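You operate a simulated robot arm through the tools that you are given. There is no shell and no other tool. Be economical: measure what you need, move in short steps, check, and stop when the job is done.

Carry out the task below with a simulated robot arm. There is one attempt and no reset: what you move stays moved.

Task
Put the small tray on the clear end of the green work bench away on the top of the lilac table. Take the spent block from the clear end of the green work bench and put it on the orange board. Put the green box on the low shelf of the paste-up desk. Put the small pink box on the clear middle of the paste-up desk away on the top of the sideboard. Press the viewer button to switch it on. Take the yellow tray on the top of the wooden cart and put it away on the clear end of the green work bench. Stack the bulb box labelled "57" from the top of the green chest on top of the bulb box labelled "72". Any order will do.

The check looks at the end state, three seconds after you hand in, the way a careful person would. Anything else that was tipped, shoved, dropped, spilled or broken makes it a failure.

Robot
A 7-joint arm with a vacuum gripper on a trunk, on a base that drives. Base frame: it is fixed to the floor where the robot stands at the start and does not move with it; the origin is under the middle of the robot, x ahead of it, y to its left, z up; the surface under the hand at the start is at about z = 0.9. Units: m, rad, N and s.
Its first joint turns from -2.601 to 2.601 rad. Places, roughly: bulb box [-3, -4, 1]; clear end of the green work bench [0.8, -0.2, 0.9]; green box (17x9x8 cm) [0.7, -2.2, 0.8]; low shelf of the paste-up desk [0.8, -2.1, 0.2]; orange board (32x21x1 cm) [0.7, -0.5, 0.9]; small pink box (5x8x3 cm) [0.9, -2.2, 0.8]; small tray (13x19x3 cm) [0.8, 0, 0.9]; spent block [1, -0.25, 1]; top of the lilac table [-3.5, 1.5, 0.8]; top of the sideboard [0.9, 7.9, 0.7]; viewer button [0.6, -1.9, 0.8]; yellow tray (11x9x3 cm) [-2.9, -0.8, 0.8]. Payload 1.06 kg.
Tool frame: the origin (TCP) lies in the middle of the cups' lips, and z points out of the cups. The gripper has 1 cup of 0.024 m across, covering 0.024 by 0.024 m (tool x, y); the bellows give 0.008 m. With the vacuum on, a cup seals on a smooth face that it is pressed against (1 to 4 N); it does not hold porous or soft things. The pull reaches 23 N.
Orientation is that of the tool frame in the base frame, as [roll, pitch, yaw] about the fixed x, y, z axes, in that order (R = Rz(yaw) Ry(pitch) Rx(roll)). With the cups facing straight down, the tool's x points along the base's -x, its y along +y and its z along -z.

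Tools
- The arm moves only by the tool arm_command. Its argument "moves" is a list that holds one entry, the list of rows, each a list of 7 numbers: the shift along the tool's x, y, z in units of 400 mm (1.0 is 400 mm), then the turn, a rotation vector about the tool's x, y, z in units of 180 degrees (1.0 is 180 degrees), then the vacuum: 1 switches it on, 0 off. In form: [[[x, y, z, wx, wy, wz, valve], ...]]. A call has 1 to 10 rows; each row is the pose to reach, as a shift and turn from the pose commanded when the call began, along the tool's axes at that moment. A call with a number of a shift or a turn outside -1 to 1 is refused whole. A row lasts 0.2 s, in which the tool goes at most 0.05 m and 0.15 rad; a call with a longer step from one row to the next is refused whole, and so is a gripper value outside its range. A pose out of reach is approached as far as the arm can. The call stops where the force on the tool passes 40 N (or 10 N more than at its start, if that is more) or the arm is blocked; 0.2 s more then pass. The pull builds up within a second once a cup has sealed. Time passes only in rows, and 0.2 s behind the last, so rows that repeat a pose give it time. The reply holds the time, the measured pose of the TCP, the force on the tool along the base axes and the pull of the vacuum, in the units named above and with some noise, with the torque about the TCP (base axes, N m) and any sound that the robot's microphone picked up.
- Cameras (640 x 400 px; columns grow to the right, rows downward): "scene" is now at [0.021, 0.1139, 1.5313]; the picture's right is [-0.60, -0.80, 0.00], its down [-0.45, 0.34, -0.82] and it looks along [0.66, -0.49, -0.57] (base axes); focal length 280 px, centre (320, 200). "wrist" rides on the gripper at [0.078, 0.019, -0.096] in the tool frame; the picture's right is [-0.24, 0.97, 0.00], its down [-0.71, -0.17, -0.69] and it looks along [-0.67, -0.16, 0.73] (tool axes); focal length 243 px, centre (320, 200).
- camera(camera): a new picture of that camera. No time passes.
- move_column(by): slides the trunk up (or, below 0, down) by that many m; the arm and the scene camera ride with it, the base frame stays. It gives what a move gives, with no picture.
- base_move(legs): drives the robot by 1 to 6 legs, each [ahead, turn to the left] in m and rad, along the robot's own axes; the way and the turn of a leg run together, so that a leg with both is an arc; at most 1.5 m and 3.142 rad a leg. The arm and the cameras ride along, it lands a little off, and it stops where it bumps. It gives what a move gives.
- turn_head(pan, tilt): turns the head with the scene camera to pan (to the left, within 2.705 rad either way) and tilt (down, from -0.506 to 1.204), counted from straight ahead of the robot. It gives what a move gives.
- point_at(camera, pixels): for up to 12 pixels [column, row] of the newest picture of that camera ("zoom" is the newest enlarged one), the place [x, y, z] in the base frame of the surface seen there, good to about 0.002 m, but the place of the scene camera against the robot may be out by one fixed shift of up to 0.012 m in any direction. No time passes.
- inspect(camera, box): a new picture of the part [left, top, right, bottom] of that camera's present view, enlarged. No time passes.
- hand_in(): hands the job in; it is judged then, once.

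Go step by step. Measure first, check grasps and placings, and put right what went wrong. The budget is 131 turns and 152 pictures, counting those below and the enlarged ones. Unless the task says otherwise, let go and move clear before handing in, and close with one line.

The tools are called after "Call:" as name(argument=value, ...) on one line, values as JSON. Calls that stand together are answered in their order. arm_command: Moves the arm, as the interface text tells. Its arguments: {"type":"object","properties":{"moves":{"type":"array","items":{"type":"array","items":{"type":"array","items":{"type":"number"}}}}},"required":["moves"]} The other tools are called the same way: move_column (by) slides the trunk up or down; base_move (legs) drives the base; turn_head (pan, tilt) turns the head that bears the scene camera; camera (camera) takes a picture; point_at (camera, pixels) gives the place of the surface under pixels of a picture; inspect (camera, box) takes an enlarged picture of a part of a camera's view; hand_in () hands the job in.

At the start:

```text
time_s: 0.0
tcp_pos: [0.5693, -0.368, 1.159]
orientation: [3.141, 0.003, -3.141]
contact_force: [1.0, 0.2, -0.3]
moment: [0.03, 0.06, 0.0]
pull: 0.0
trunk travel left (down, up): [-0.575, 0.135]
robot x, y, heading: [-0.0, -0.0025, -0.004]
head pan, tilt: [-0.646, 0.604]
```

scene: 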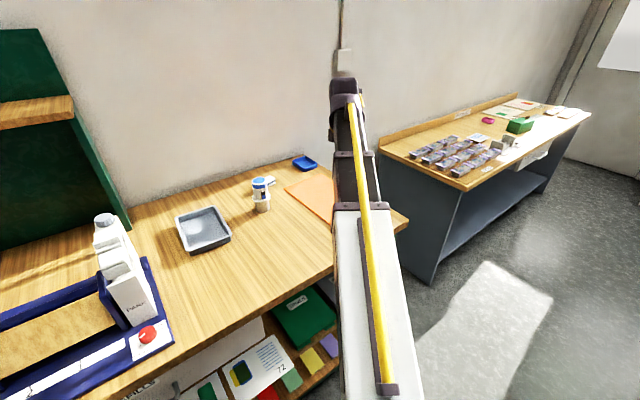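
wrist: 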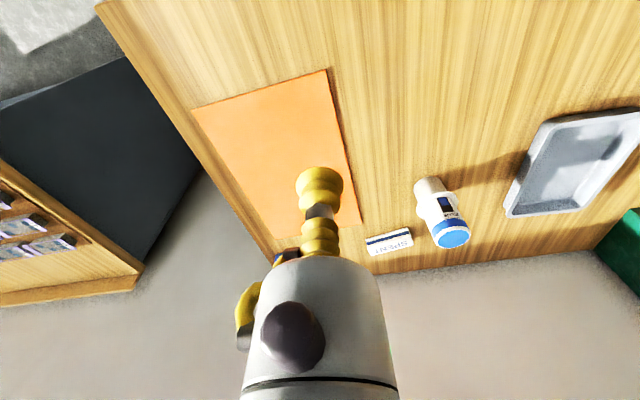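

The wrist view shows the block marked SPENT at (388,241), the orange board at (285,150) and the grey tray at (575,160). I'll measure them.

Call:
point_at(camera="wrist", pixels=[[388, 235], [390, 248], [370, 238], [408, 231], [285, 150], [195, 108], [325, 70], [360, 222], [445, 235], [432, 185], [575, 160], [510, 215]])

Call:
inspect(camera="wrist", box=[340, 160, 500, 260])

Call:
inspect(camera="scene", box=[160, 130, 350, 260])

Call:
point_at(camera="scene", pixels=[[178, 217], [215, 207], [232, 238], [192, 253], [204, 230], [215, 228], [195, 235], [305, 163], [262, 205], [315, 195], [262, 182]])

```text
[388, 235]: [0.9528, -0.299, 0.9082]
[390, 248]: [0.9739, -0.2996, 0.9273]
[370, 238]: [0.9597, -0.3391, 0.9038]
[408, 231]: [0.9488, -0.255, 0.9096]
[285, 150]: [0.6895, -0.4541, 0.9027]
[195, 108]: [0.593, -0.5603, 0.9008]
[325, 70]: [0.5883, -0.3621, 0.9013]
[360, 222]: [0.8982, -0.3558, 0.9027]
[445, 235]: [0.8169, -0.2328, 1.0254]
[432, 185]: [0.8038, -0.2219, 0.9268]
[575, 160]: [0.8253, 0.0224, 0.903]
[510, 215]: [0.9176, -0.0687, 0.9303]
```

```text
4.00 times, centred on (420, 210) of wrist
```

zoom: 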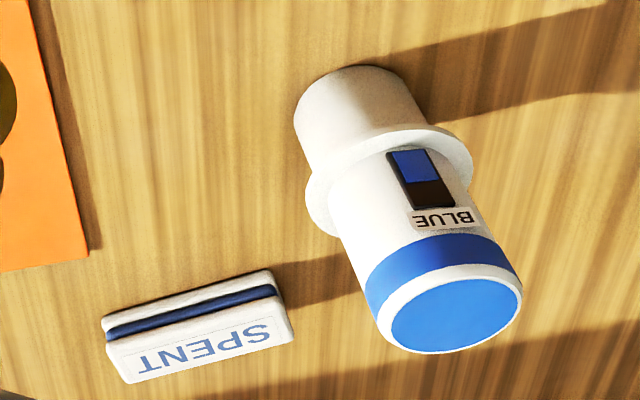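

```text
3.08 times, centred on (255, 195) of scene
```

zoom: 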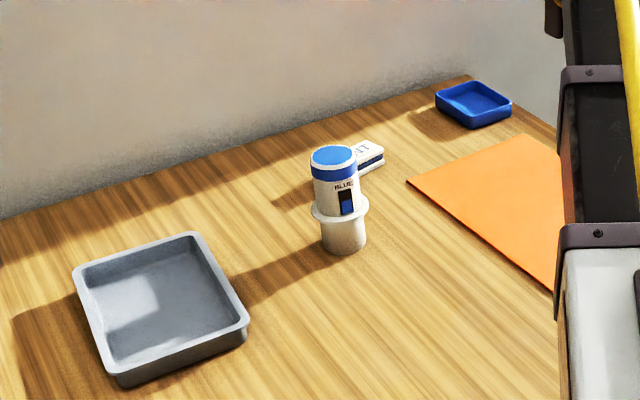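

```text
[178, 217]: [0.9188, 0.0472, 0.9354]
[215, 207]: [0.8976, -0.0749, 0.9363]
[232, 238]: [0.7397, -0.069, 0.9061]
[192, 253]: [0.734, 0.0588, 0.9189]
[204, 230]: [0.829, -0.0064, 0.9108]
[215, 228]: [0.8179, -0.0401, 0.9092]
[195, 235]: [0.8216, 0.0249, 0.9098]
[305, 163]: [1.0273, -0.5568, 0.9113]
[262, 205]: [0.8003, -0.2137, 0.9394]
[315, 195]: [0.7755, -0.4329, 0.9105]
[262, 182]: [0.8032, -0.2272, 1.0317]
```

The wrist readings are about 8 mm lower than the scene ones, so I'll trust the wrist. The block's top centre is near (0.974,-0.30,0.927), which is 1.02 m from the axis, so I need to drive closer; first I'll measure the bench's front edge.

Call:
point_at(camera="scene", pixels=[[330, 272], [250, 315], [160, 360], [405, 225], [300, 355], [335, 375], [430, 280], [540, 130], [475, 185], [487, 121], [520, 125]])

Call:
turn_head(pan=0, tilt=1.1)

Call:
camera(camera="scene")

```text
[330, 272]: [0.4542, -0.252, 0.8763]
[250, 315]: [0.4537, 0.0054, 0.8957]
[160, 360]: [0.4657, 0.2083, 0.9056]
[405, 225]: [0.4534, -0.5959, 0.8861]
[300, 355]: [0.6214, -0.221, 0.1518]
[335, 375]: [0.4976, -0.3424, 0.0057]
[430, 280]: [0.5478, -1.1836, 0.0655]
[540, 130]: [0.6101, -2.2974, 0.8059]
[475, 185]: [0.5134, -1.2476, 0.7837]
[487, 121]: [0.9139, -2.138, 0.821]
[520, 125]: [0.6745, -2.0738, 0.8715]
```

```text
time_s: 1.0
tcp_pos: [0.5693, -0.3671, 1.1576]
orientation: [3.141, 0.0, 3.14]
contact_force: [0.5, -0.1, -0.2]
moment: [0.01, 0.01, 0.0]
pull: 0.1
trunk travel left (down, up): [-0.575, 0.135]
robot x, y, heading: [-0.0002, -0.0006, -0.005]
head pan, tilt: [0.0, 1.1]
```

```text
147 pictures are left
```

scene: 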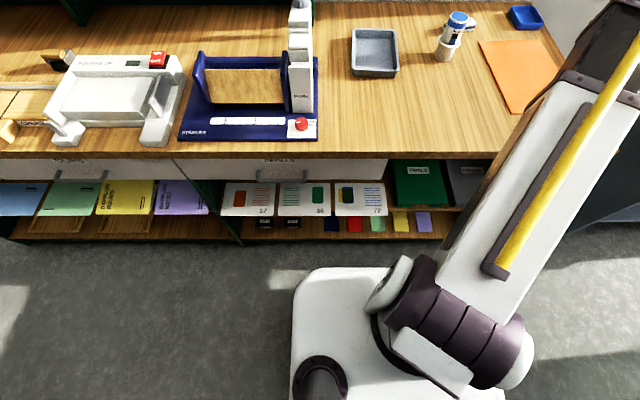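

The base front sits near row 268, well short of the bench edge at row 155 (x≈0.45). I'll drive 0.10 m ahead and look again with the wrist camera.

Call:
base_move(legs=[[0.1, 0]])

Call:
camera(camera="wrist")

```text
time_s: 2.2
tcp_pos: [0.6716, -0.3672, 1.1583]
orientation: [3.141, -0.001, -3.139]
contact_force: [0.0, -0.2, 0.3]
moment: [-0.01, -0.01, -0.01]
pull: 0.1
trunk travel left (down, up): [-0.575, 0.135]
robot x, y, heading: [0.1008, 0.0029, -0.001]
head pan, tilt: [0.0, 1.1]
```

```text
146 pictures are left
```

wrist: 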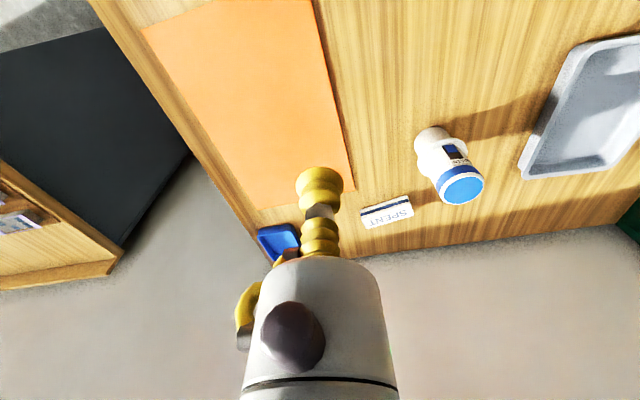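

Call:
inspect(camera="wrist", box=[340, 180, 436, 240])

Call:
point_at(camera="wrist", pixels=[[389, 213], [389, 216], [364, 222], [409, 207], [363, 214], [411, 213], [335, 80], [350, 190], [250, 206], [280, 240], [150, 30], [565, 115]])

```text
6.67 times, centred on (388, 210) of wrist
```

zoom: 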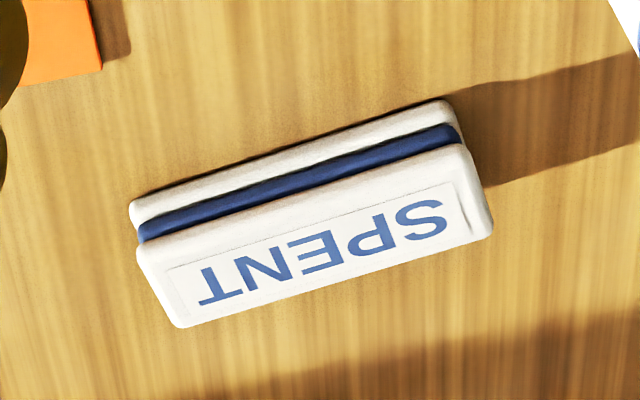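

```text
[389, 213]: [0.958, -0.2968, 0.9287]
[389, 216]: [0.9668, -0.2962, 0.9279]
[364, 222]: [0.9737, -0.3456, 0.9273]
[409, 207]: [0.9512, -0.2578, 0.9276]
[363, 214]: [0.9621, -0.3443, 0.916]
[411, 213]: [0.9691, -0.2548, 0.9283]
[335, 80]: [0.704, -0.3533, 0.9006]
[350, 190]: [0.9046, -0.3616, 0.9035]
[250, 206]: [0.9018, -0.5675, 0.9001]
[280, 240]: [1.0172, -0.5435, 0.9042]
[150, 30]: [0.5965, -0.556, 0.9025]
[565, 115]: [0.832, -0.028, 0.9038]
```

Now for the near and far edges of the block's top.

Call:
point_at(camera="zoom", pixels=[[310, 207], [335, 283], [140, 255], [175, 322], [465, 150], [488, 228], [320, 245]])

```text
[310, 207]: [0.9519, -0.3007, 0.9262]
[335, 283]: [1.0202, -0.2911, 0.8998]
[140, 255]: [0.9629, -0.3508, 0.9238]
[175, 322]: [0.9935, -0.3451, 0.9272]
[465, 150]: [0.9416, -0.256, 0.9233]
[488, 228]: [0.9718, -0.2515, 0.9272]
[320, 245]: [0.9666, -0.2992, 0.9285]
```

The block's top centre is (0.9675,-0.301,0.928). I'll move over it at the present height.

Call:
arm_command(moves=[[[-0.11, 0.024, 0, 0, 0, 0, 0], [-0.22, 0.048, 0, 0, 0, 0, 0], [-0.33, 0.072, 0, 0, 0, 0, 0], [-0.44, 0.096, 0, 0, 0, 0, 0], [-0.55, 0.12, 0, 0, 0, 0, 0], [-0.65, 0.143, 0, 0, 0, 0, 0], [-0.74, 0.165, 0, 0, 0, 0, 0], [-0.74, 0.165, 0.12, 0, 0, 0, 0], [-0.74, 0.165, 0.24, 0, 0, 0, 0], [-0.74, 0.165, 0.36, 0, 0, 0, 0]]])

Call:
camera(camera="wrist")

Call:
camera(camera="scene")

```text
time_s: 4.4
tcp_pos: [0.9671, -0.2993, 1.0116]
orientation: [-3.14, 0.001, -3.14]
contact_force: [0.1, -0.5, -0.5]
moment: [0.02, 0.01, -0.02]
pull: 0.2
trunk travel left (down, up): [-0.575, 0.135]
robot x, y, heading: [0.0996, -0.0038, 0.005]
head pan, tilt: [0.0, 1.1]
```

```text
144 pictures are left
```

wrist: 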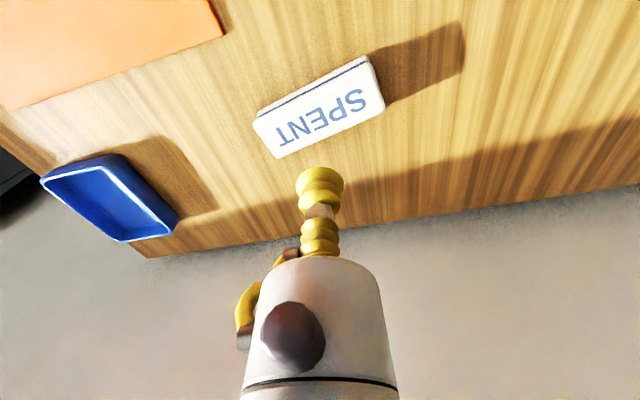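

```text
143 pictures are left
```

scene: 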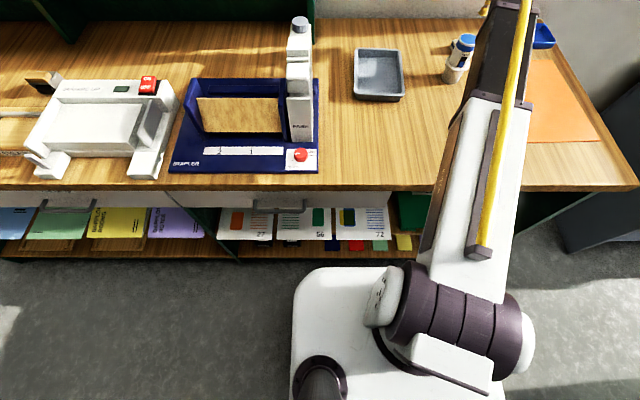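

The block's SPENT face is at (320,112). I'll recheck its top before going down.

Call:
point_at(camera="wrist", pixels=[[258, 122], [282, 155], [362, 64], [382, 104], [321, 112]])

```text
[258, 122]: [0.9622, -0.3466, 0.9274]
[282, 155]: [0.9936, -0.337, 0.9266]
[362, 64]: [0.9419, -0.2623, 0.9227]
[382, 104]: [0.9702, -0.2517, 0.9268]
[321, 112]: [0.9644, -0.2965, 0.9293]
```

The centre (0.967,-0.2995) is confirmed. I'll lower onto it with the vacuum on.

Call:
arm_command(moves=[[[0, 0, 0.12, 0, 0, 0, 1], [0, 0, 0.19, 0, 0, 0, 1], [0, 0, 0.205, 0, 0, 0, 1], [0, 0, 0.215, 0, 0, 0, 1], [0, 0, 0.219, 0, 0, 0, 1], [0, 0, 0.219, 0, 0, 0, 1], [0, 0, 0.219, 0, 0, 0, 1], [0, 0, 0.219, 0, 0, 0, 1]]])

```text
time_s: 6.2
tcp_pos: [0.9671, -0.2977, 0.9254]
orientation: [-3.141, -0.001, -3.139]
contact_force: [1.9, 1.4, 8.6]
moment: [0.01, -0.03, 0.0]
pull: 22.8
trunk travel left (down, up): [-0.575, 0.135]
robot x, y, heading: [0.1022, 0.0026, 0.005]
head pan, tilt: [0.0, 1.1]
```

The seal holds (pull 22.8). I'll lift, carry it over the board centre (0.75,-0.46) and look.

Call:
arm_command(moves=[[[0, 0, -0.1, 0, 0, 0, 1], [0, 0, -0.2, 0, 0, 0, 1], [0.09, -0.068, -0.2, 0, 0, 0, 1], [0.18, -0.135, -0.2, 0, 0, 0, 1], [0.27, -0.203, -0.2, 0, 0, 0, 1], [0.36, -0.27, -0.2, 0, 0, 0, 1], [0.45, -0.338, -0.2, 0, 0, 0, 1], [0.5425, -0.405, -0.2, 0, 0, 0, 1], [0.5425, -0.405, -0.1, 0, 0, 0, 1], [0.5425, -0.405, -0.1, 0, 0, 0, 1]]])

Call:
camera(camera="wrist")

```text
time_s: 8.4
tcp_pos: [0.7503, -0.4619, 0.9667]
orientation: [3.141, 0.0, -3.14]
contact_force: [0.5, 0.7, -0.6]
moment: [-0.01, 0.04, 0.0]
pull: 23.2
trunk travel left (down, up): [-0.575, 0.135]
robot x, y, heading: [0.0988, -0.0001, 0.001]
head pan, tilt: [0.0, 1.1]
```

```text
142 pictures are left
```

wrist: 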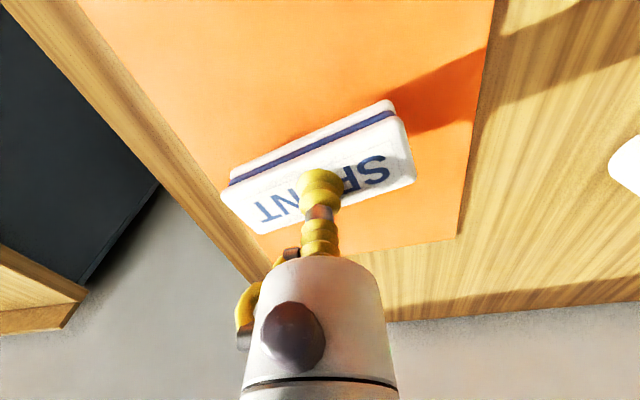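

The block hangs over the board, fully inside its edges. I'll lower gently.

Call:
arm_command(moves=[[[0, 0, 0.06, 0, 0, 0, 1], [0, 0, 0.085, 0, 0, 0, 1], [0, 0, 0.092, 0, 0, 0, 1], [0, 0, 0.092, 0, 0, 0, 1]]])

```text
time_s: 9.4
tcp_pos: [0.7505, -0.4624, 0.9299]
orientation: [-3.141, 0.0, -3.14]
contact_force: [0.6, -0.7, 9.0]
moment: [0.01, 0.0, -0.03]
pull: 22.9
trunk travel left (down, up): [-0.575, 0.135]
robot x, y, heading: [0.1002, 0.0002, 0.003]
head pan, tilt: [0.0, 1.1]
```

It has touched down (9 N up). I'll release and rise.

Call:
arm_command(moves=[[[0, 0, 0, 0, 0, 0, 0], [0, 0, 0, 0, 0, 0, 0], [0, 0, 0, 0, 0, 0, 0], [0, 0, -0.05, 0, 0, 0, 0], [0, 0, -0.17, 0, 0, 0, 0], [0, 0, -0.29, 0, 0, 0, 0], [0, 0, -0.41, 0, 0, 0, 0]]])

Call:
camera(camera="wrist")

```text
time_s: 11.0
tcp_pos: [0.7516, -0.4611, 1.0934]
orientation: [3.141, -0.001, -3.141]
contact_force: [-0.4, 0.8, 0.5]
moment: [0.0, 0.01, 0.04]
pull: 0.0
trunk travel left (down, up): [-0.575, 0.135]
robot x, y, heading: [0.0995, -0.0, -0.002]
head pan, tilt: [0.0, 1.1]
```

```text
141 pictures are left
```

wrist: 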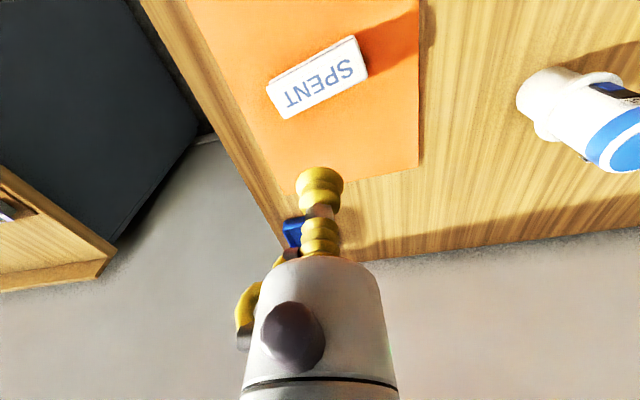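

The block lies on the board. Next I'll rise a little and move toward the tray, clear of the jar (top 1.03).

Call:
arm_command(moves=[[[0, 0, -0.12, 0, 0, 0, 0], [-0.02, 0.11, -0.15, 0, 0, 0, 0], [-0.04, 0.22, -0.15, 0, 0, 0, 0], [-0.06, 0.33, -0.15, 0, 0, 0, 0], [-0.08, 0.44, -0.15, 0, 0, 0, 0], [-0.1, 0.55, -0.15, 0, 0, 0, 0], [-0.12, 0.66, -0.15, 0, 0, 0, 0], [-0.14, 0.77, -0.15, 0, 0, 0, 0], [-0.16, 0.88, -0.15, 0, 0, 0, 0], [-0.18, 1.0, -0.15, 0, 0, 0, 0]]])

Call:
camera(camera="wrist")

```text
time_s: 13.2
tcp_pos: [0.8194, -0.0615, 1.1531]
orientation: [-3.141, 0.002, -3.141]
contact_force: [0.2, 0.0, -0.4]
moment: [0.04, -0.03, 0.03]
pull: 0.1
trunk travel left (down, up): [-0.575, 0.135]
robot x, y, heading: [0.0995, 0.0023, 0.004]
head pan, tilt: [0.0, 1.1]
```

```text
140 pictures are left
```

wrist: 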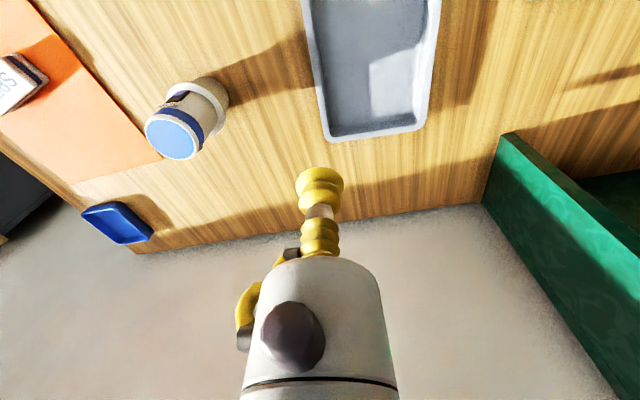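

Call:
point_at(camera="wrist", pixels=[[322, 135], [424, 122], [309, 8], [437, 8], [375, 70], [330, 50], [410, 50]])

Call:
inspect(camera="wrist", box=[290, 0, 450, 150])

```text
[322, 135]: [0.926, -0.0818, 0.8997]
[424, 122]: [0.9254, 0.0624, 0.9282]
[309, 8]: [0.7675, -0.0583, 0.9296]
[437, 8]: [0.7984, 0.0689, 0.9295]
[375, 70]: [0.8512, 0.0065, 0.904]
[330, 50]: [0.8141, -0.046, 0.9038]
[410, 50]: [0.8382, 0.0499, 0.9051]
```

```text
2.67 times, centred on (370, 75) of wrist
```

zoom: 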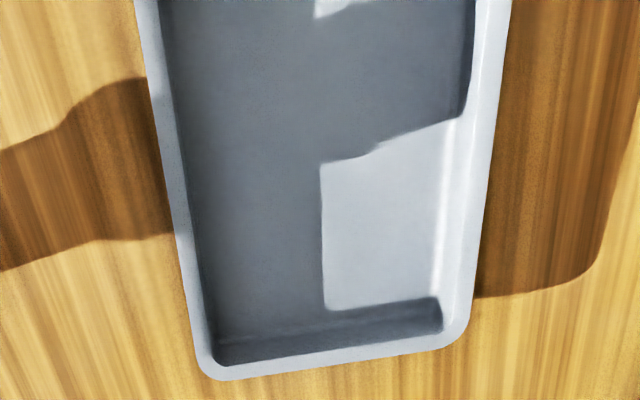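

The tray spans about x 0.735–0.925 and y ±0.067, with its floor at z 0.904. I'll press at the centre (0.828,-0.002).

Call:
arm_command(moves=[[[-0.01, 0.075, 0.08, 0, 0, 0, 0], [-0.021, 0.149, 0.17, 0, 0, 0, 0], [-0.021, 0.149, 0.29, 0, 0, 0, 0], [-0.021, 0.149, 0.41, 0, 0, 0, 0], [-0.021, 0.149, 0.52, 0, 0, 0, 1], [-0.021, 0.149, 0.59, 0, 0, 0, 1], [-0.021, 0.149, 0.615, 0, 0, 0, 1], [-0.021, 0.149, 0.628, 0, 0, 0, 1], [-0.021, 0.149, 0.632, 0, 0, 0, 1], [-0.021, 0.149, 0.632, 0, 0, 0, 1]]])

Call:
arm_command(moves=[[[0, 0, 0, 0, 0, 0, 1], [0, 0, 0, 0, 0, 0, 1], [0, 0, 0, 0, 0, 0, 1]]])

```text
time_s: 15.4
tcp_pos: [0.8296, -0.0038, 0.9015]
orientation: [-3.142, 0.001, 3.142]
contact_force: [2.9, -1.8, 14.3]
moment: [0.0, 0.01, 0.03]
pull: 22.8
trunk travel left (down, up): [-0.575, 0.135]
robot x, y, heading: [0.096, -0.0017, 0.002]
head pan, tilt: [0.0, 1.1]
```

```text
time_s: 16.2
tcp_pos: [0.8286, -0.0023, 0.9009]
orientation: [-3.141, 0.002, -3.14]
contact_force: [0.4, -2.7, 5.1]
moment: [-0.01, 0.04, -0.06]
pull: 23.0
trunk travel left (down, up): [-0.575, 0.135]
robot x, y, heading: [0.0981, -0.0014, 0.003]
head pan, tilt: [0.0, 1.1]
```

Sealed. I'll lift, retract toward the robot and back off from the bench.

Call:
arm_command(moves=[[[0, 0, -0.1, 0, 0, 0, 1], [0, 0, -0.22, 0, 0, 0, 1], [0, 0, -0.34, 0, 0, 0, 1], [0, 0, -0.46, 0, 0, 0, 1], [0, 0, -0.58, 0, 0, 0, 1], [0.1, 0, -0.6, 0, 0, 0, 1], [0.2, 0, -0.6, 0, 0, 0, 1], [0.25, 0, -0.6, 0, 0, 0, 1]]])

Call:
turn_head(pan=2.6, tilt=0.35)

Call:
camera(camera="scene")

Call:
camera(camera="wrist")

Call:
turn_head(pan=-2.6, tilt=0.35)

Call:
camera(camera="scene")

```text
time_s: 18.0
tcp_pos: [0.7285, -0.0021, 1.1424]
orientation: [-3.141, 0.001, -3.14]
contact_force: [6.0, 0.3, -9.5]
moment: [-0.09, -0.15, -0.07]
pull: 22.8
trunk travel left (down, up): [-0.575, 0.135]
robot x, y, heading: [0.1012, -0.0029, 0.003]
head pan, tilt: [0.0, 1.1]
```

```text
time_s: 20.3
tcp_pos: [0.7292, -0.0015, 1.1425]
orientation: [3.141, 0.001, -3.14]
contact_force: [5.1, 0.1, -13.4]
moment: [-0.07, -0.49, -0.05]
pull: 23.1
trunk travel left (down, up): [-0.575, 0.135]
robot x, y, heading: [0.1008, 0.0022, 0.006]
head pan, tilt: [2.601, 0.351]
```

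```text
138 pictures are left
```

scene: 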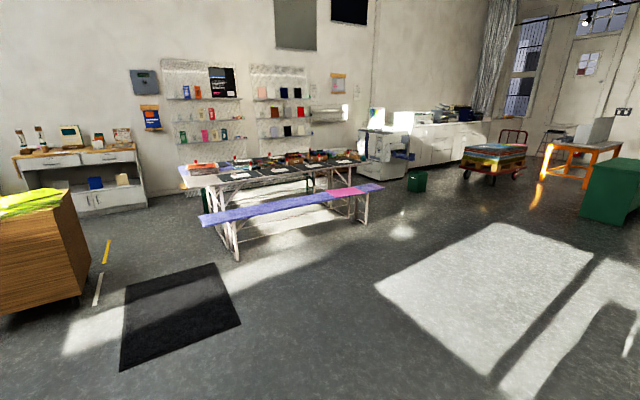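

```text
137 pictures are left
```

wrist: 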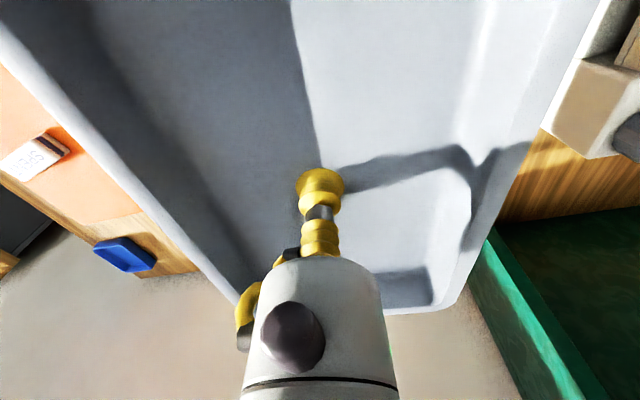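

```text
time_s: 24.4
tcp_pos: [0.7301, -0.0024, 1.1424]
orientation: [-3.141, 0.001, -3.139]
contact_force: [5.9, 1.0, -14.2]
moment: [-0.07, -0.5, -0.03]
pull: 22.9
trunk travel left (down, up): [-0.575, 0.135]
robot x, y, heading: [0.1012, 0.0008, 0.005]
head pan, tilt: [-2.601, 0.351]
```

```text
136 pictures are left
```

scene: 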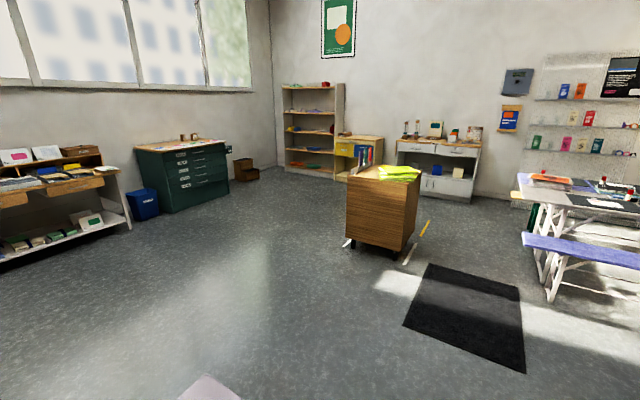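

The force reads 6 N in x and −14 N in z, more than I'd expect from a tray. I'll check whether it touches something, such as the beige object at (590,110) in the wrist view.

Call:
point_at(camera="wrist", pixels=[[590, 110], [565, 140], [550, 60], [440, 290], [390, 305], [630, 50], [240, 290], [470, 150], [100, 100]])

Call:
turn_head(pan=0.3, tilt=0.6)

Call:
camera(camera="scene")

```text
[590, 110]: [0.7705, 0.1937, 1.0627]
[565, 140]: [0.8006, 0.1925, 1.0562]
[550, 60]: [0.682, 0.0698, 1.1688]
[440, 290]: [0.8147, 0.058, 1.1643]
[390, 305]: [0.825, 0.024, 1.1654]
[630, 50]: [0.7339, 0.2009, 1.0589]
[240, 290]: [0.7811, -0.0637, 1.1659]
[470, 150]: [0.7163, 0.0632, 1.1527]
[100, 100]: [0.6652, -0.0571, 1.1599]
```

```text
time_s: 26.9
tcp_pos: [0.7289, -0.0021, 1.1427]
orientation: [-3.141, 0.0, -3.141]
contact_force: [5.9, 0.0, -13.6]
moment: [-0.1, -0.51, -0.06]
pull: 23.0
trunk travel left (down, up): [-0.575, 0.135]
robot x, y, heading: [0.1005, 0.0005, 0.001]
head pan, tilt: [0.3, 0.6]
```

```text
135 pictures are left
```

scene: 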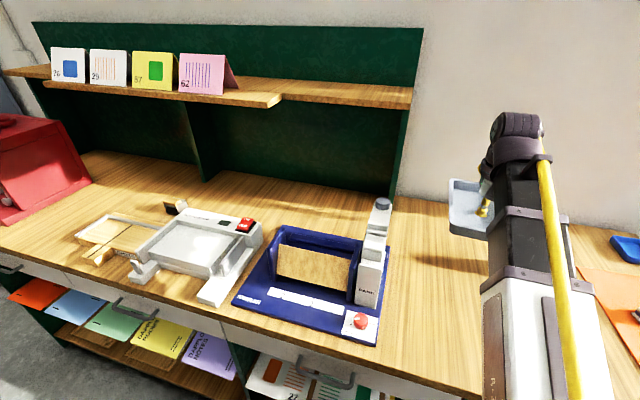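

The torque (−0.5 about y) fits the tray's near rim touching the arm's own link after the retraction. I'll extend back out and recheck the force.

Call:
arm_command(moves=[[[-0.08, 0, 0, 0, 0, 0, 1], [-0.16, 0, 0, 0, 0, 0, 1], [-0.25, 0, 0, 0, 0, 0, 1], [-0.25, 0, 0, 0, 0, 0, 1]]])

Call:
inspect(camera="scene", box=[420, 100, 640, 260])

```text
time_s: 27.9
tcp_pos: [0.828, -0.0015, 1.1417]
orientation: [3.142, -0.001, -3.139]
contact_force: [0.9, -0.3, -0.6]
moment: [0.01, 0.04, 0.01]
pull: 22.9
trunk travel left (down, up): [-0.575, 0.135]
robot x, y, heading: [0.1026, -0.0018, 0.0]
head pan, tilt: [0.3, 0.6]
```

```text
2.50 times, centred on (530, 180) of scene
```

zoom: 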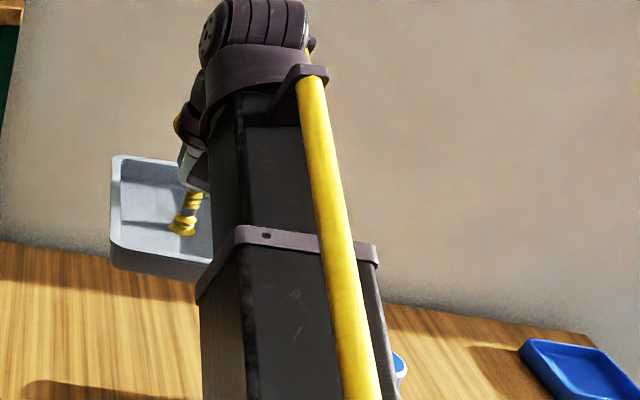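

The force is clean now. I'll look closely at the lilac table to plan the drive.

Call:
turn_head(pan=2.65, tilt=0.25)

Call:
inspect(camera="scene", box=[150, 120, 410, 280])

Call:
camera(camera="scene")

```text
time_s: 30.1
tcp_pos: [0.8275, -0.0007, 1.143]
orientation: [3.141, -0.001, -3.138]
contact_force: [-0.3, -0.5, -1.7]
moment: [0.02, 0.0, -0.03]
pull: 22.3
trunk travel left (down, up): [-0.575, 0.135]
robot x, y, heading: [0.1008, -0.0044, 0.005]
head pan, tilt: [2.649, 0.25]
```

```text
2.46 times, centred on (280, 200) of scene
```

zoom: 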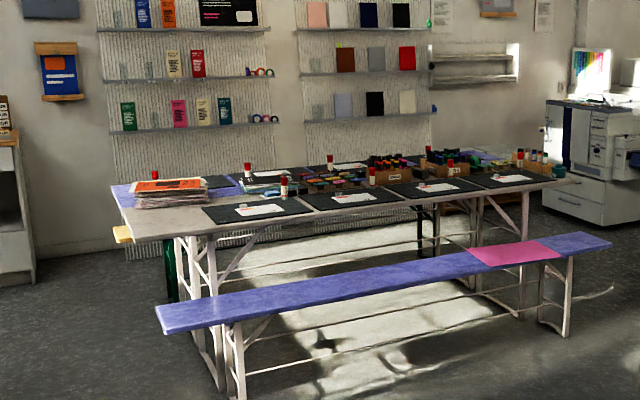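

```text
132 pictures are left
```

scene: 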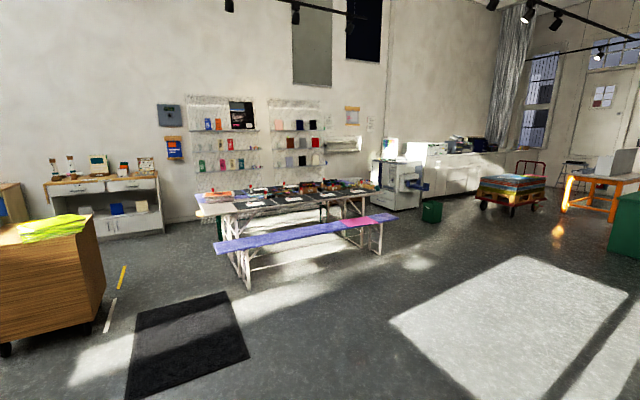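

Call:
point_at(camera="zoom", pixels=[[130, 236], [200, 228], [120, 190], [170, 215], [190, 325], [600, 240], [545, 190], [230, 395], [260, 212], [180, 190], [570, 330], [15, 270]])

Call:
point_at(camera="scene", pixels=[[5, 350], [85, 215], [105, 290], [20, 222], [60, 228], [190, 340], [430, 212], [515, 205], [120, 225], [15, 245]])

```text
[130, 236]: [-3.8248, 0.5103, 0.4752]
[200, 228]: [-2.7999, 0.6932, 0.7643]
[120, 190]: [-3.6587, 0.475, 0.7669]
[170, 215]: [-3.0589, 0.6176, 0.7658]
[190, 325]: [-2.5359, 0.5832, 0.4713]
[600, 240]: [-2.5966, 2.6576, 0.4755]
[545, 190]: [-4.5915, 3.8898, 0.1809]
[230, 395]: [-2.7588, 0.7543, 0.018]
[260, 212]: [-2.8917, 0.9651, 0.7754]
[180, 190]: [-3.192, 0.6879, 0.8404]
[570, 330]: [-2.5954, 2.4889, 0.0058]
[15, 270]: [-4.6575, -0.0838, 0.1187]
```

```text
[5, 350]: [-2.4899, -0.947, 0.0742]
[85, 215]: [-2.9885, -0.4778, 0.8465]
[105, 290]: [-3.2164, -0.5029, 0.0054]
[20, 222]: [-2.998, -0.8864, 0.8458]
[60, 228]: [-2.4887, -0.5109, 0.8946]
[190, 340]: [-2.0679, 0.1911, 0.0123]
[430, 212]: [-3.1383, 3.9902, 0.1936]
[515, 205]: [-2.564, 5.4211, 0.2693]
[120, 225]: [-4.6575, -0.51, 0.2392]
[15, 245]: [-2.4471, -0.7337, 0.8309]
```

The table top (z≈0.765) runs from x −2.75 to −3.7 and y 0.47 to 2.8, and the near corner around (−2.9,0.6) looks bare. I'll back away, turn round and drive closer.

Call:
base_move(legs=[[-0.6, 0], [0, 3.14], [1.4, 0]])

Call:
turn_head(pan=-0.6, tilt=0.55)

Call:
camera(camera="scene")

```text
time_s: 47.2
tcp_pos: [-2.5998, 0.0308, 1.1416]
orientation: [-3.141, 0.0, -0.008]
contact_force: [-0.1, 0.5, -0.1]
moment: [0.03, 0.0, 0.06]
pull: 23.5
trunk travel left (down, up): [-0.575, 0.135]
robot x, y, heading: [-1.8718, 0.0199, 3.128]
head pan, tilt: [2.649, 0.25]
```

```text
time_s: 50.0
tcp_pos: [-2.5989, 0.0309, 1.1412]
orientation: [-3.141, 0.0, -0.009]
contact_force: [0.1, 0.9, -1.1]
moment: [0.02, 0.0, 0.01]
pull: 23.3
trunk travel left (down, up): [-0.575, 0.135]
robot x, y, heading: [-1.8685, 0.0221, 3.135]
head pan, tilt: [-0.6, 0.55]
```

```text
131 pictures are left
```

scene: 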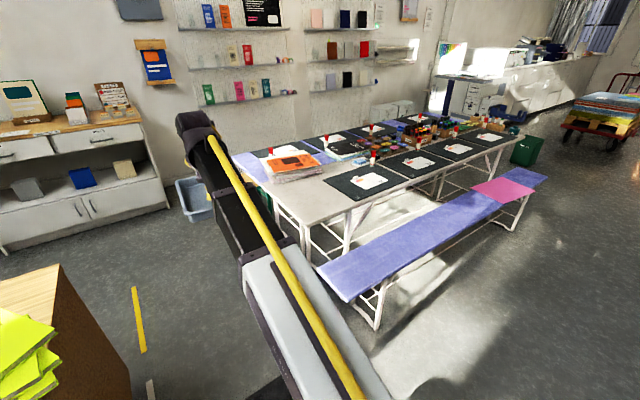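

The bare strip near the table's end is around pixel (305,198). I'll measure its limits.

Call:
point_at(camera="scene", pixels=[[309, 222], [300, 200], [275, 190], [325, 182], [322, 172], [352, 201], [300, 178], [268, 178], [250, 165], [330, 210], [350, 290], [135, 370]])

Call:
inspect(camera="scene", box=[220, 120, 420, 245])

```text
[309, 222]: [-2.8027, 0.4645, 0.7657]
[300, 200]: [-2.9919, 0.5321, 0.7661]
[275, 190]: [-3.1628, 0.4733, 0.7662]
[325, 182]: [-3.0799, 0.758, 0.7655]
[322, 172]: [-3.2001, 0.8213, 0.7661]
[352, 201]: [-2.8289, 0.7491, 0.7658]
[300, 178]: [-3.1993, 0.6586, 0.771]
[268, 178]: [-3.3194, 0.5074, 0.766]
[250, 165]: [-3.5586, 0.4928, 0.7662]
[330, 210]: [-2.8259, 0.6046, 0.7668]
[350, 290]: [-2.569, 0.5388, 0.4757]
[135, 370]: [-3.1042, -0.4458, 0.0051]
```

```text
3.20 times, centred on (320, 182) of scene
```

zoom: 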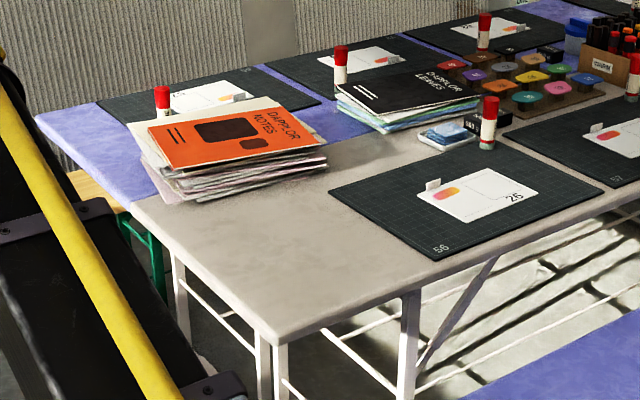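

There are two tables pushed together: a grey one near and a lilac one behind (x below about −3.2). The tray belongs on the lilac one, so I'll measure the bare lilac patches and get a wider look.

Call:
point_at(camera="zoom", pixels=[[128, 200], [38, 113], [145, 180], [142, 140], [105, 108], [315, 105], [330, 140], [250, 75], [410, 48], [440, 60], [120, 125], [80, 130]])

Call:
inspect(camera="scene", box=[340, 80, 540, 205])

```text
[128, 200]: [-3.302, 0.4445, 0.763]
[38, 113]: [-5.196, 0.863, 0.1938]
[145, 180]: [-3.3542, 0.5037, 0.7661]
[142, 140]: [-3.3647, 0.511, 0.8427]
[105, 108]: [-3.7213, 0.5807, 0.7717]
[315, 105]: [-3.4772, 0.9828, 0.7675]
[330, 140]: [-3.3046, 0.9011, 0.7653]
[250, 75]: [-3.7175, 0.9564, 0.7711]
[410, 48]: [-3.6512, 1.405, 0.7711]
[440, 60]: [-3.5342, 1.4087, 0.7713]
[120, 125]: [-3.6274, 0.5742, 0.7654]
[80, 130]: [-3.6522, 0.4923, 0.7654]
```

```text
3.20 times, centred on (440, 142) of scene
```

zoom: 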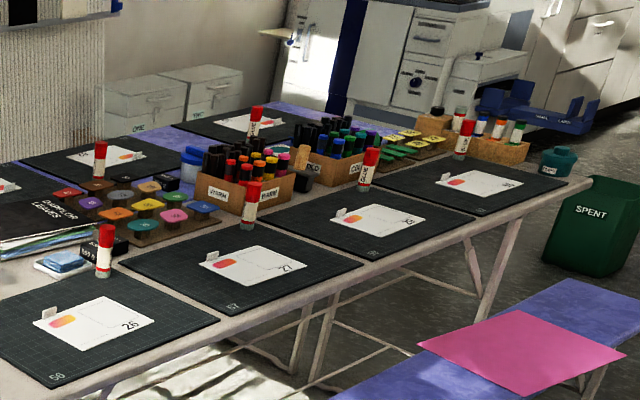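

I'll measure the lilac patches at the far end, around zoom (285,108) and (150,140).

Call:
point_at(camera="zoom", pixels=[[285, 108], [325, 118], [250, 102], [155, 140], [165, 150], [215, 115], [205, 145], [345, 122], [560, 185], [520, 150], [440, 120]])

Call:
move_column(by=0.135)

Call:
inspect(camera="scene", box=[220, 100, 540, 300])

```text
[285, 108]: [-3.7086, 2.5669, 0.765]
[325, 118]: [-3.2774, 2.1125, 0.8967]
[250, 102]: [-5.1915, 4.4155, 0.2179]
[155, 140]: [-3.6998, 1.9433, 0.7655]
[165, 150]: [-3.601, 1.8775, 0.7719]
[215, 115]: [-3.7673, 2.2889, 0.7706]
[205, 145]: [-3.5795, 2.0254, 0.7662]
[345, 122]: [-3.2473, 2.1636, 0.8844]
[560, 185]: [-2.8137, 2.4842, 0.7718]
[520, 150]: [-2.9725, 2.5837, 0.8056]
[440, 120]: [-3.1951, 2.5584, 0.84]
```

```text
time_s: 51.6
tcp_pos: [-2.6, 0.0304, 1.2771]
orientation: [3.141, 0.001, -0.009]
contact_force: [-0.2, 0.2, -1.0]
moment: [-0.02, 0.02, 0.04]
pull: 23.0
trunk travel left (down, up): [-0.71, 0.0]
robot x, y, heading: [-1.8713, 0.0207, 3.135]
head pan, tilt: [-0.6, 0.55]
```

```text
2.00 times, centred on (380, 200) of scene
```

zoom: 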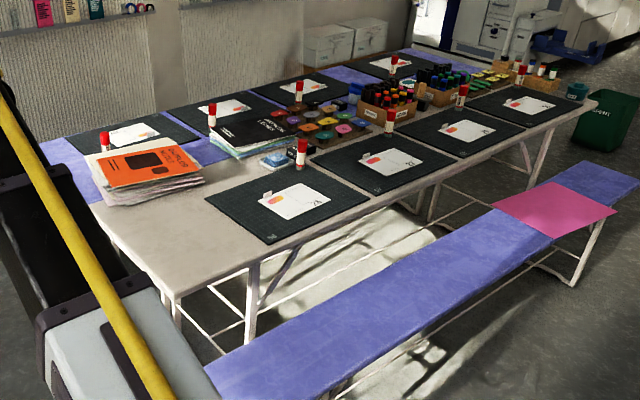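

The raised view shows bare lilac at zoom (70,160), (205,150), (355,75) and (430,60). I'll measure these patches.

Call:
point_at(camera="zoom", pixels=[[72, 143], [105, 200], [88, 200], [95, 165], [47, 150], [195, 140], [225, 155], [205, 165], [335, 72], [375, 85], [345, 80], [415, 52]])

Call:
inspect(camera="scene", box=[230, 130, 358, 210])

```text
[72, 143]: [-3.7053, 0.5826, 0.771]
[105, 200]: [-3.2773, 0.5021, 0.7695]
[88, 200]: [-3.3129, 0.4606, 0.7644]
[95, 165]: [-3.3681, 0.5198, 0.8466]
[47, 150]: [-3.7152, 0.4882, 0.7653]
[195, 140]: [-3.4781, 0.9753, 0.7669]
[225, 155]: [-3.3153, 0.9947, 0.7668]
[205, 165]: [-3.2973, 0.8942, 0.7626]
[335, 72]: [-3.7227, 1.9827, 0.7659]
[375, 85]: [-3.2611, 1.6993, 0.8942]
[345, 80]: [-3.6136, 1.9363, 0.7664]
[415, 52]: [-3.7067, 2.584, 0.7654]
```

```text
5.00 times, centred on (294, 170) of scene
```

zoom: 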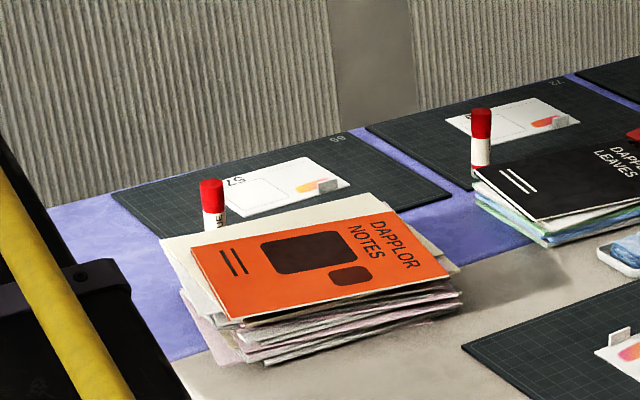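

Call:
point_at(camera="zoom", pixels=[[112, 192], [160, 238], [72, 205], [185, 300], [215, 350], [140, 250], [450, 192], [478, 212], [530, 245], [445, 250], [415, 205], [400, 215]])

```text
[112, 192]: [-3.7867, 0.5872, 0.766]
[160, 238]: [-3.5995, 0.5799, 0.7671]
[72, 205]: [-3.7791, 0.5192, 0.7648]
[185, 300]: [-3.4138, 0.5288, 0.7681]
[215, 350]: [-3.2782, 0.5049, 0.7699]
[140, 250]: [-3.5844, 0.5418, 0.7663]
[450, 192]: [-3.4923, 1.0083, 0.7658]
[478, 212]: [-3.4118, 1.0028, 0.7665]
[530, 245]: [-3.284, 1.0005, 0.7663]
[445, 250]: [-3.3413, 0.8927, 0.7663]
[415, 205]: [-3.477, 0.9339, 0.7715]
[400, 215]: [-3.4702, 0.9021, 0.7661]
```

Patch a at the end is only about 13 cm wide. I'll zoom in on the far end.

Call:
inspect(camera="scene", box=[360, 105, 488, 185])

```text
5.00 times, centred on (424, 145) of scene
```

zoom: 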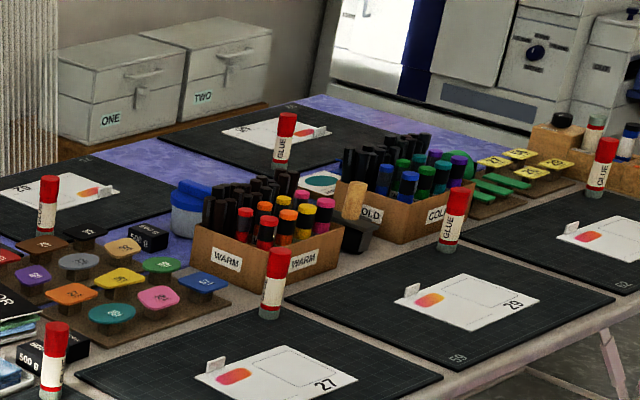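

Call:
point_at(camera="zoom", pixels=[[298, 105], [325, 97], [385, 127], [405, 132], [160, 138], [95, 158], [170, 180], [155, 160], [300, 170], [130, 190], [60, 160], [360, 115]])

```text
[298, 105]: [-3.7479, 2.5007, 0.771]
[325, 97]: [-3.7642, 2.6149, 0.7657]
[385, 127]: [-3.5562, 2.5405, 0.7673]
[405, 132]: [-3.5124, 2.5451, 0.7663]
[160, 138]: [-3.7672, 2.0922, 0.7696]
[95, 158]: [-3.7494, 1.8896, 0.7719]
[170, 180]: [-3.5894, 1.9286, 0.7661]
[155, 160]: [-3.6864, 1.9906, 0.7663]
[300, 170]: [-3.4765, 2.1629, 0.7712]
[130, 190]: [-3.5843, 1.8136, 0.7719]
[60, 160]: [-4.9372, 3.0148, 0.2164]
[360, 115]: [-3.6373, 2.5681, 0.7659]
```

Both lilac ends have bare strips about 13 cm wide; the near one is x −3.8..−3.6, y 0.45..0.585 and fits the tray lengthwise. I'll drive along y≈0 between the cart and the table to about x=−3.0.

Call:
base_move(legs=[[1.1, 0]])

Call:
turn_head(pan=-0.75, tilt=0.75)

Call:
camera(camera="scene")

Call:
camera(camera="wrist")

```text
time_s: 57.3
tcp_pos: [-3.7005, 0.0558, 1.2763]
orientation: [3.141, 0.0, -0.021]
contact_force: [-0.9, 0.1, -1.2]
moment: [0.03, -0.01, 0.02]
pull: 23.0
trunk travel left (down, up): [-0.71, 0.0]
robot x, y, heading: [-2.9735, 0.0388, 3.118]
head pan, tilt: [-0.6, 0.55]
```

```text
time_s: 58.0
tcp_pos: [-3.7008, 0.0557, 1.277]
orientation: [-3.141, 0.0, -0.02]
contact_force: [-0.5, -0.4, -2.0]
moment: [-0.02, -0.01, -0.02]
pull: 22.9
trunk travel left (down, up): [-0.71, 0.0]
robot x, y, heading: [-2.971, 0.038, 3.119]
head pan, tilt: [-0.75, 0.75]
```

```text
125 pictures are left
```

scene: 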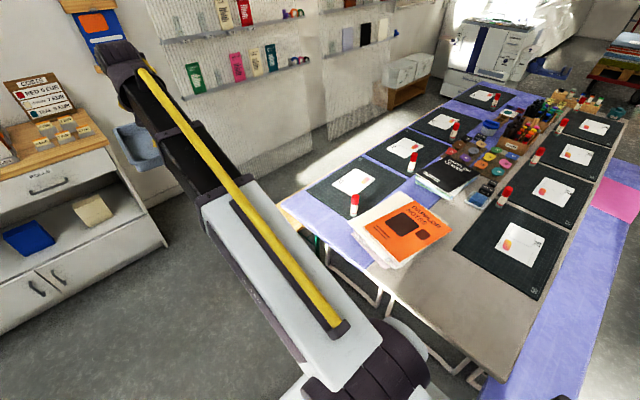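

```text
124 pictures are left
```

wrist: 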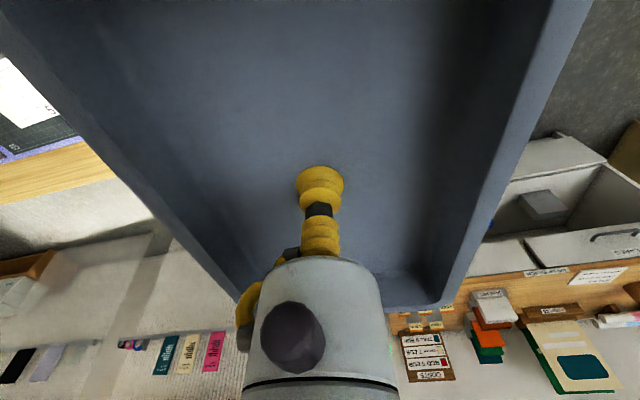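

The lilac end strip is at (310,205) in the scene. I'll zoom in and measure it exactly.

Call:
inspect(camera="scene", box=[260, 150, 420, 270])

Call:
point_at(camera="scene", pixels=[[282, 202], [306, 191], [348, 231], [392, 292], [380, 268], [349, 222], [362, 255], [318, 212], [330, 250], [290, 200]])

```text
3.33 times, centred on (340, 210) of scene
```

zoom: 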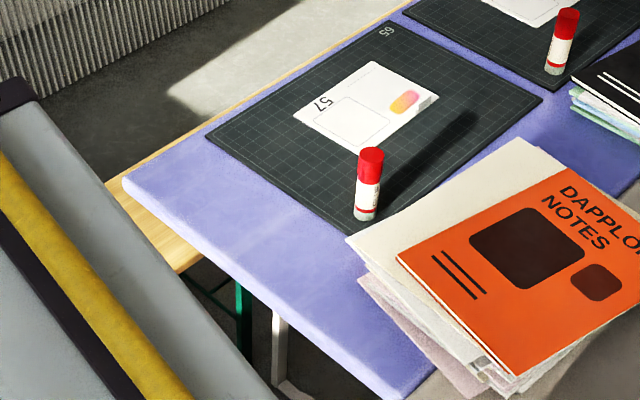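

```text
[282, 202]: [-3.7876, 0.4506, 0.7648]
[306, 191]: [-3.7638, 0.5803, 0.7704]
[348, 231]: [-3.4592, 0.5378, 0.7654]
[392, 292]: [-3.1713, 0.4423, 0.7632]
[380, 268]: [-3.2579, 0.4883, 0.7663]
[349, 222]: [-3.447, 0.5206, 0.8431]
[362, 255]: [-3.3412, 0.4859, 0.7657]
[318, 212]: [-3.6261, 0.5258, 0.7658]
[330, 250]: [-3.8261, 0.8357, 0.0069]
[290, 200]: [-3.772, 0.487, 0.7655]
```

The strip spans x −3.79..−3.47, y 0.447..0.585; I'll aim the tray centre at (−3.63,0.515). I'll move over it at a height of about 1.1 first.

Call:
arm_command(moves=[[[0.015, -0.1, 0.035, 0, 0, -0.001, 1], [0.03, -0.2, 0.07, 0, 0, -0.002, 1], [0.045, -0.3, 0.105, 0, 0, -0.003, 1], [0.06, -0.4, 0.14, 0, 0, -0.004, 1], [0.075, -0.5, 0.175, 0, 0, -0.005, 1], [0.09, -0.6, 0.21, 0, 0, -0.006, 1], [0.105, -0.7, 0.245, 0, 0, -0.0064, 1], [0.12, -0.8, 0.28, 0, 0, -0.0064, 1], [0.14, -0.9, 0.32, 0, 0, -0.0064, 1], [0.155, -1.0, 0.35, 0, 0, -0.0064, 1]]])

Call:
camera(camera="wrist")

Call:
camera(camera="scene")

```text
time_s: 60.2
tcp_pos: [-3.6282, 0.4546, 1.1363]
orientation: [3.141, 0.0, 0.001]
contact_force: [0.8, 0.7, -1.5]
moment: [0.02, 0.0, 0.03]
pull: 23.1
trunk travel left (down, up): [-0.71, 0.0]
robot x, y, heading: [-2.9712, 0.0345, 3.12]
head pan, tilt: [-0.75, 0.75]
```

```text
122 pictures are left
```

wrist: 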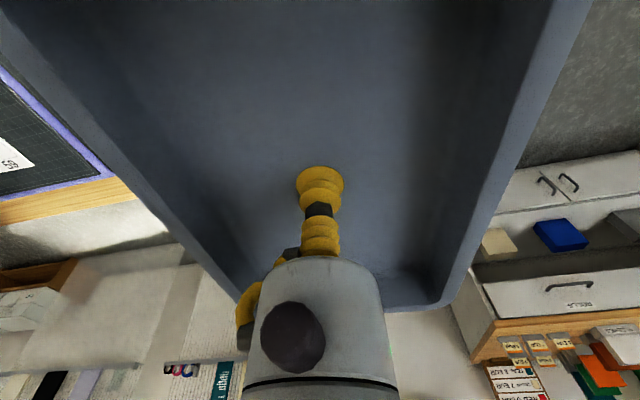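

```text
121 pictures are left
```

scene: 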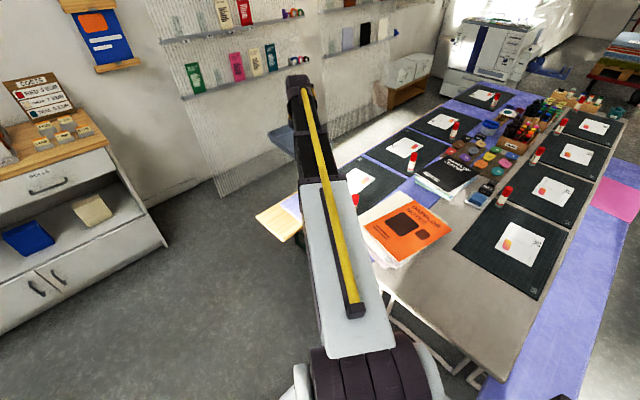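

The table's back corner shows at wrist (113,175). I'll finish the shift and lower to about 6 cm above the top.

Call:
arm_command(moves=[[[0, -0.08, 0.04, 0, 0, 0, 1], [-0.003, -0.151, 0.08, 0, 0, 0, 1], [-0.003, -0.151, 0.2, 0, 0, 0, 1], [-0.003, -0.151, 0.32, 0, 0, 0, 1], [-0.003, -0.151, 0.44, 0, 0, 0, 1], [-0.003, -0.151, 0.56, 0, 0, 0, 1], [-0.003, -0.151, 0.66, 0, 0, 0, 1], [-0.003, -0.151, 0.74, 0, 0, 0, 1], [-0.003, -0.151, 0.74, 0, 0, 0, 1]]])

Call:
camera(camera="wrist")

Call:
camera(camera="scene")

```text
time_s: 62.2
tcp_pos: [-3.6314, 0.5155, 0.8422]
orientation: [-3.14, 0.001, 0.0]
contact_force: [0.2, 0.7, -1.4]
moment: [0.0, -0.01, 0.01]
pull: 22.6
trunk travel left (down, up): [-0.71, 0.0]
robot x, y, heading: [-2.9729, 0.0393, 3.119]
head pan, tilt: [-0.75, 0.75]
```

```text
120 pictures are left
```

wrist: 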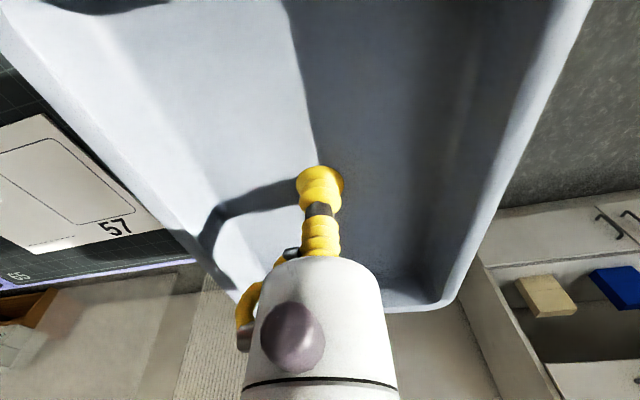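

```text
119 pictures are left
```

scene: 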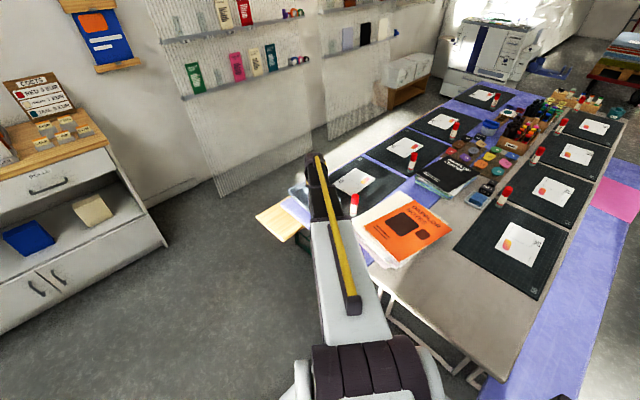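

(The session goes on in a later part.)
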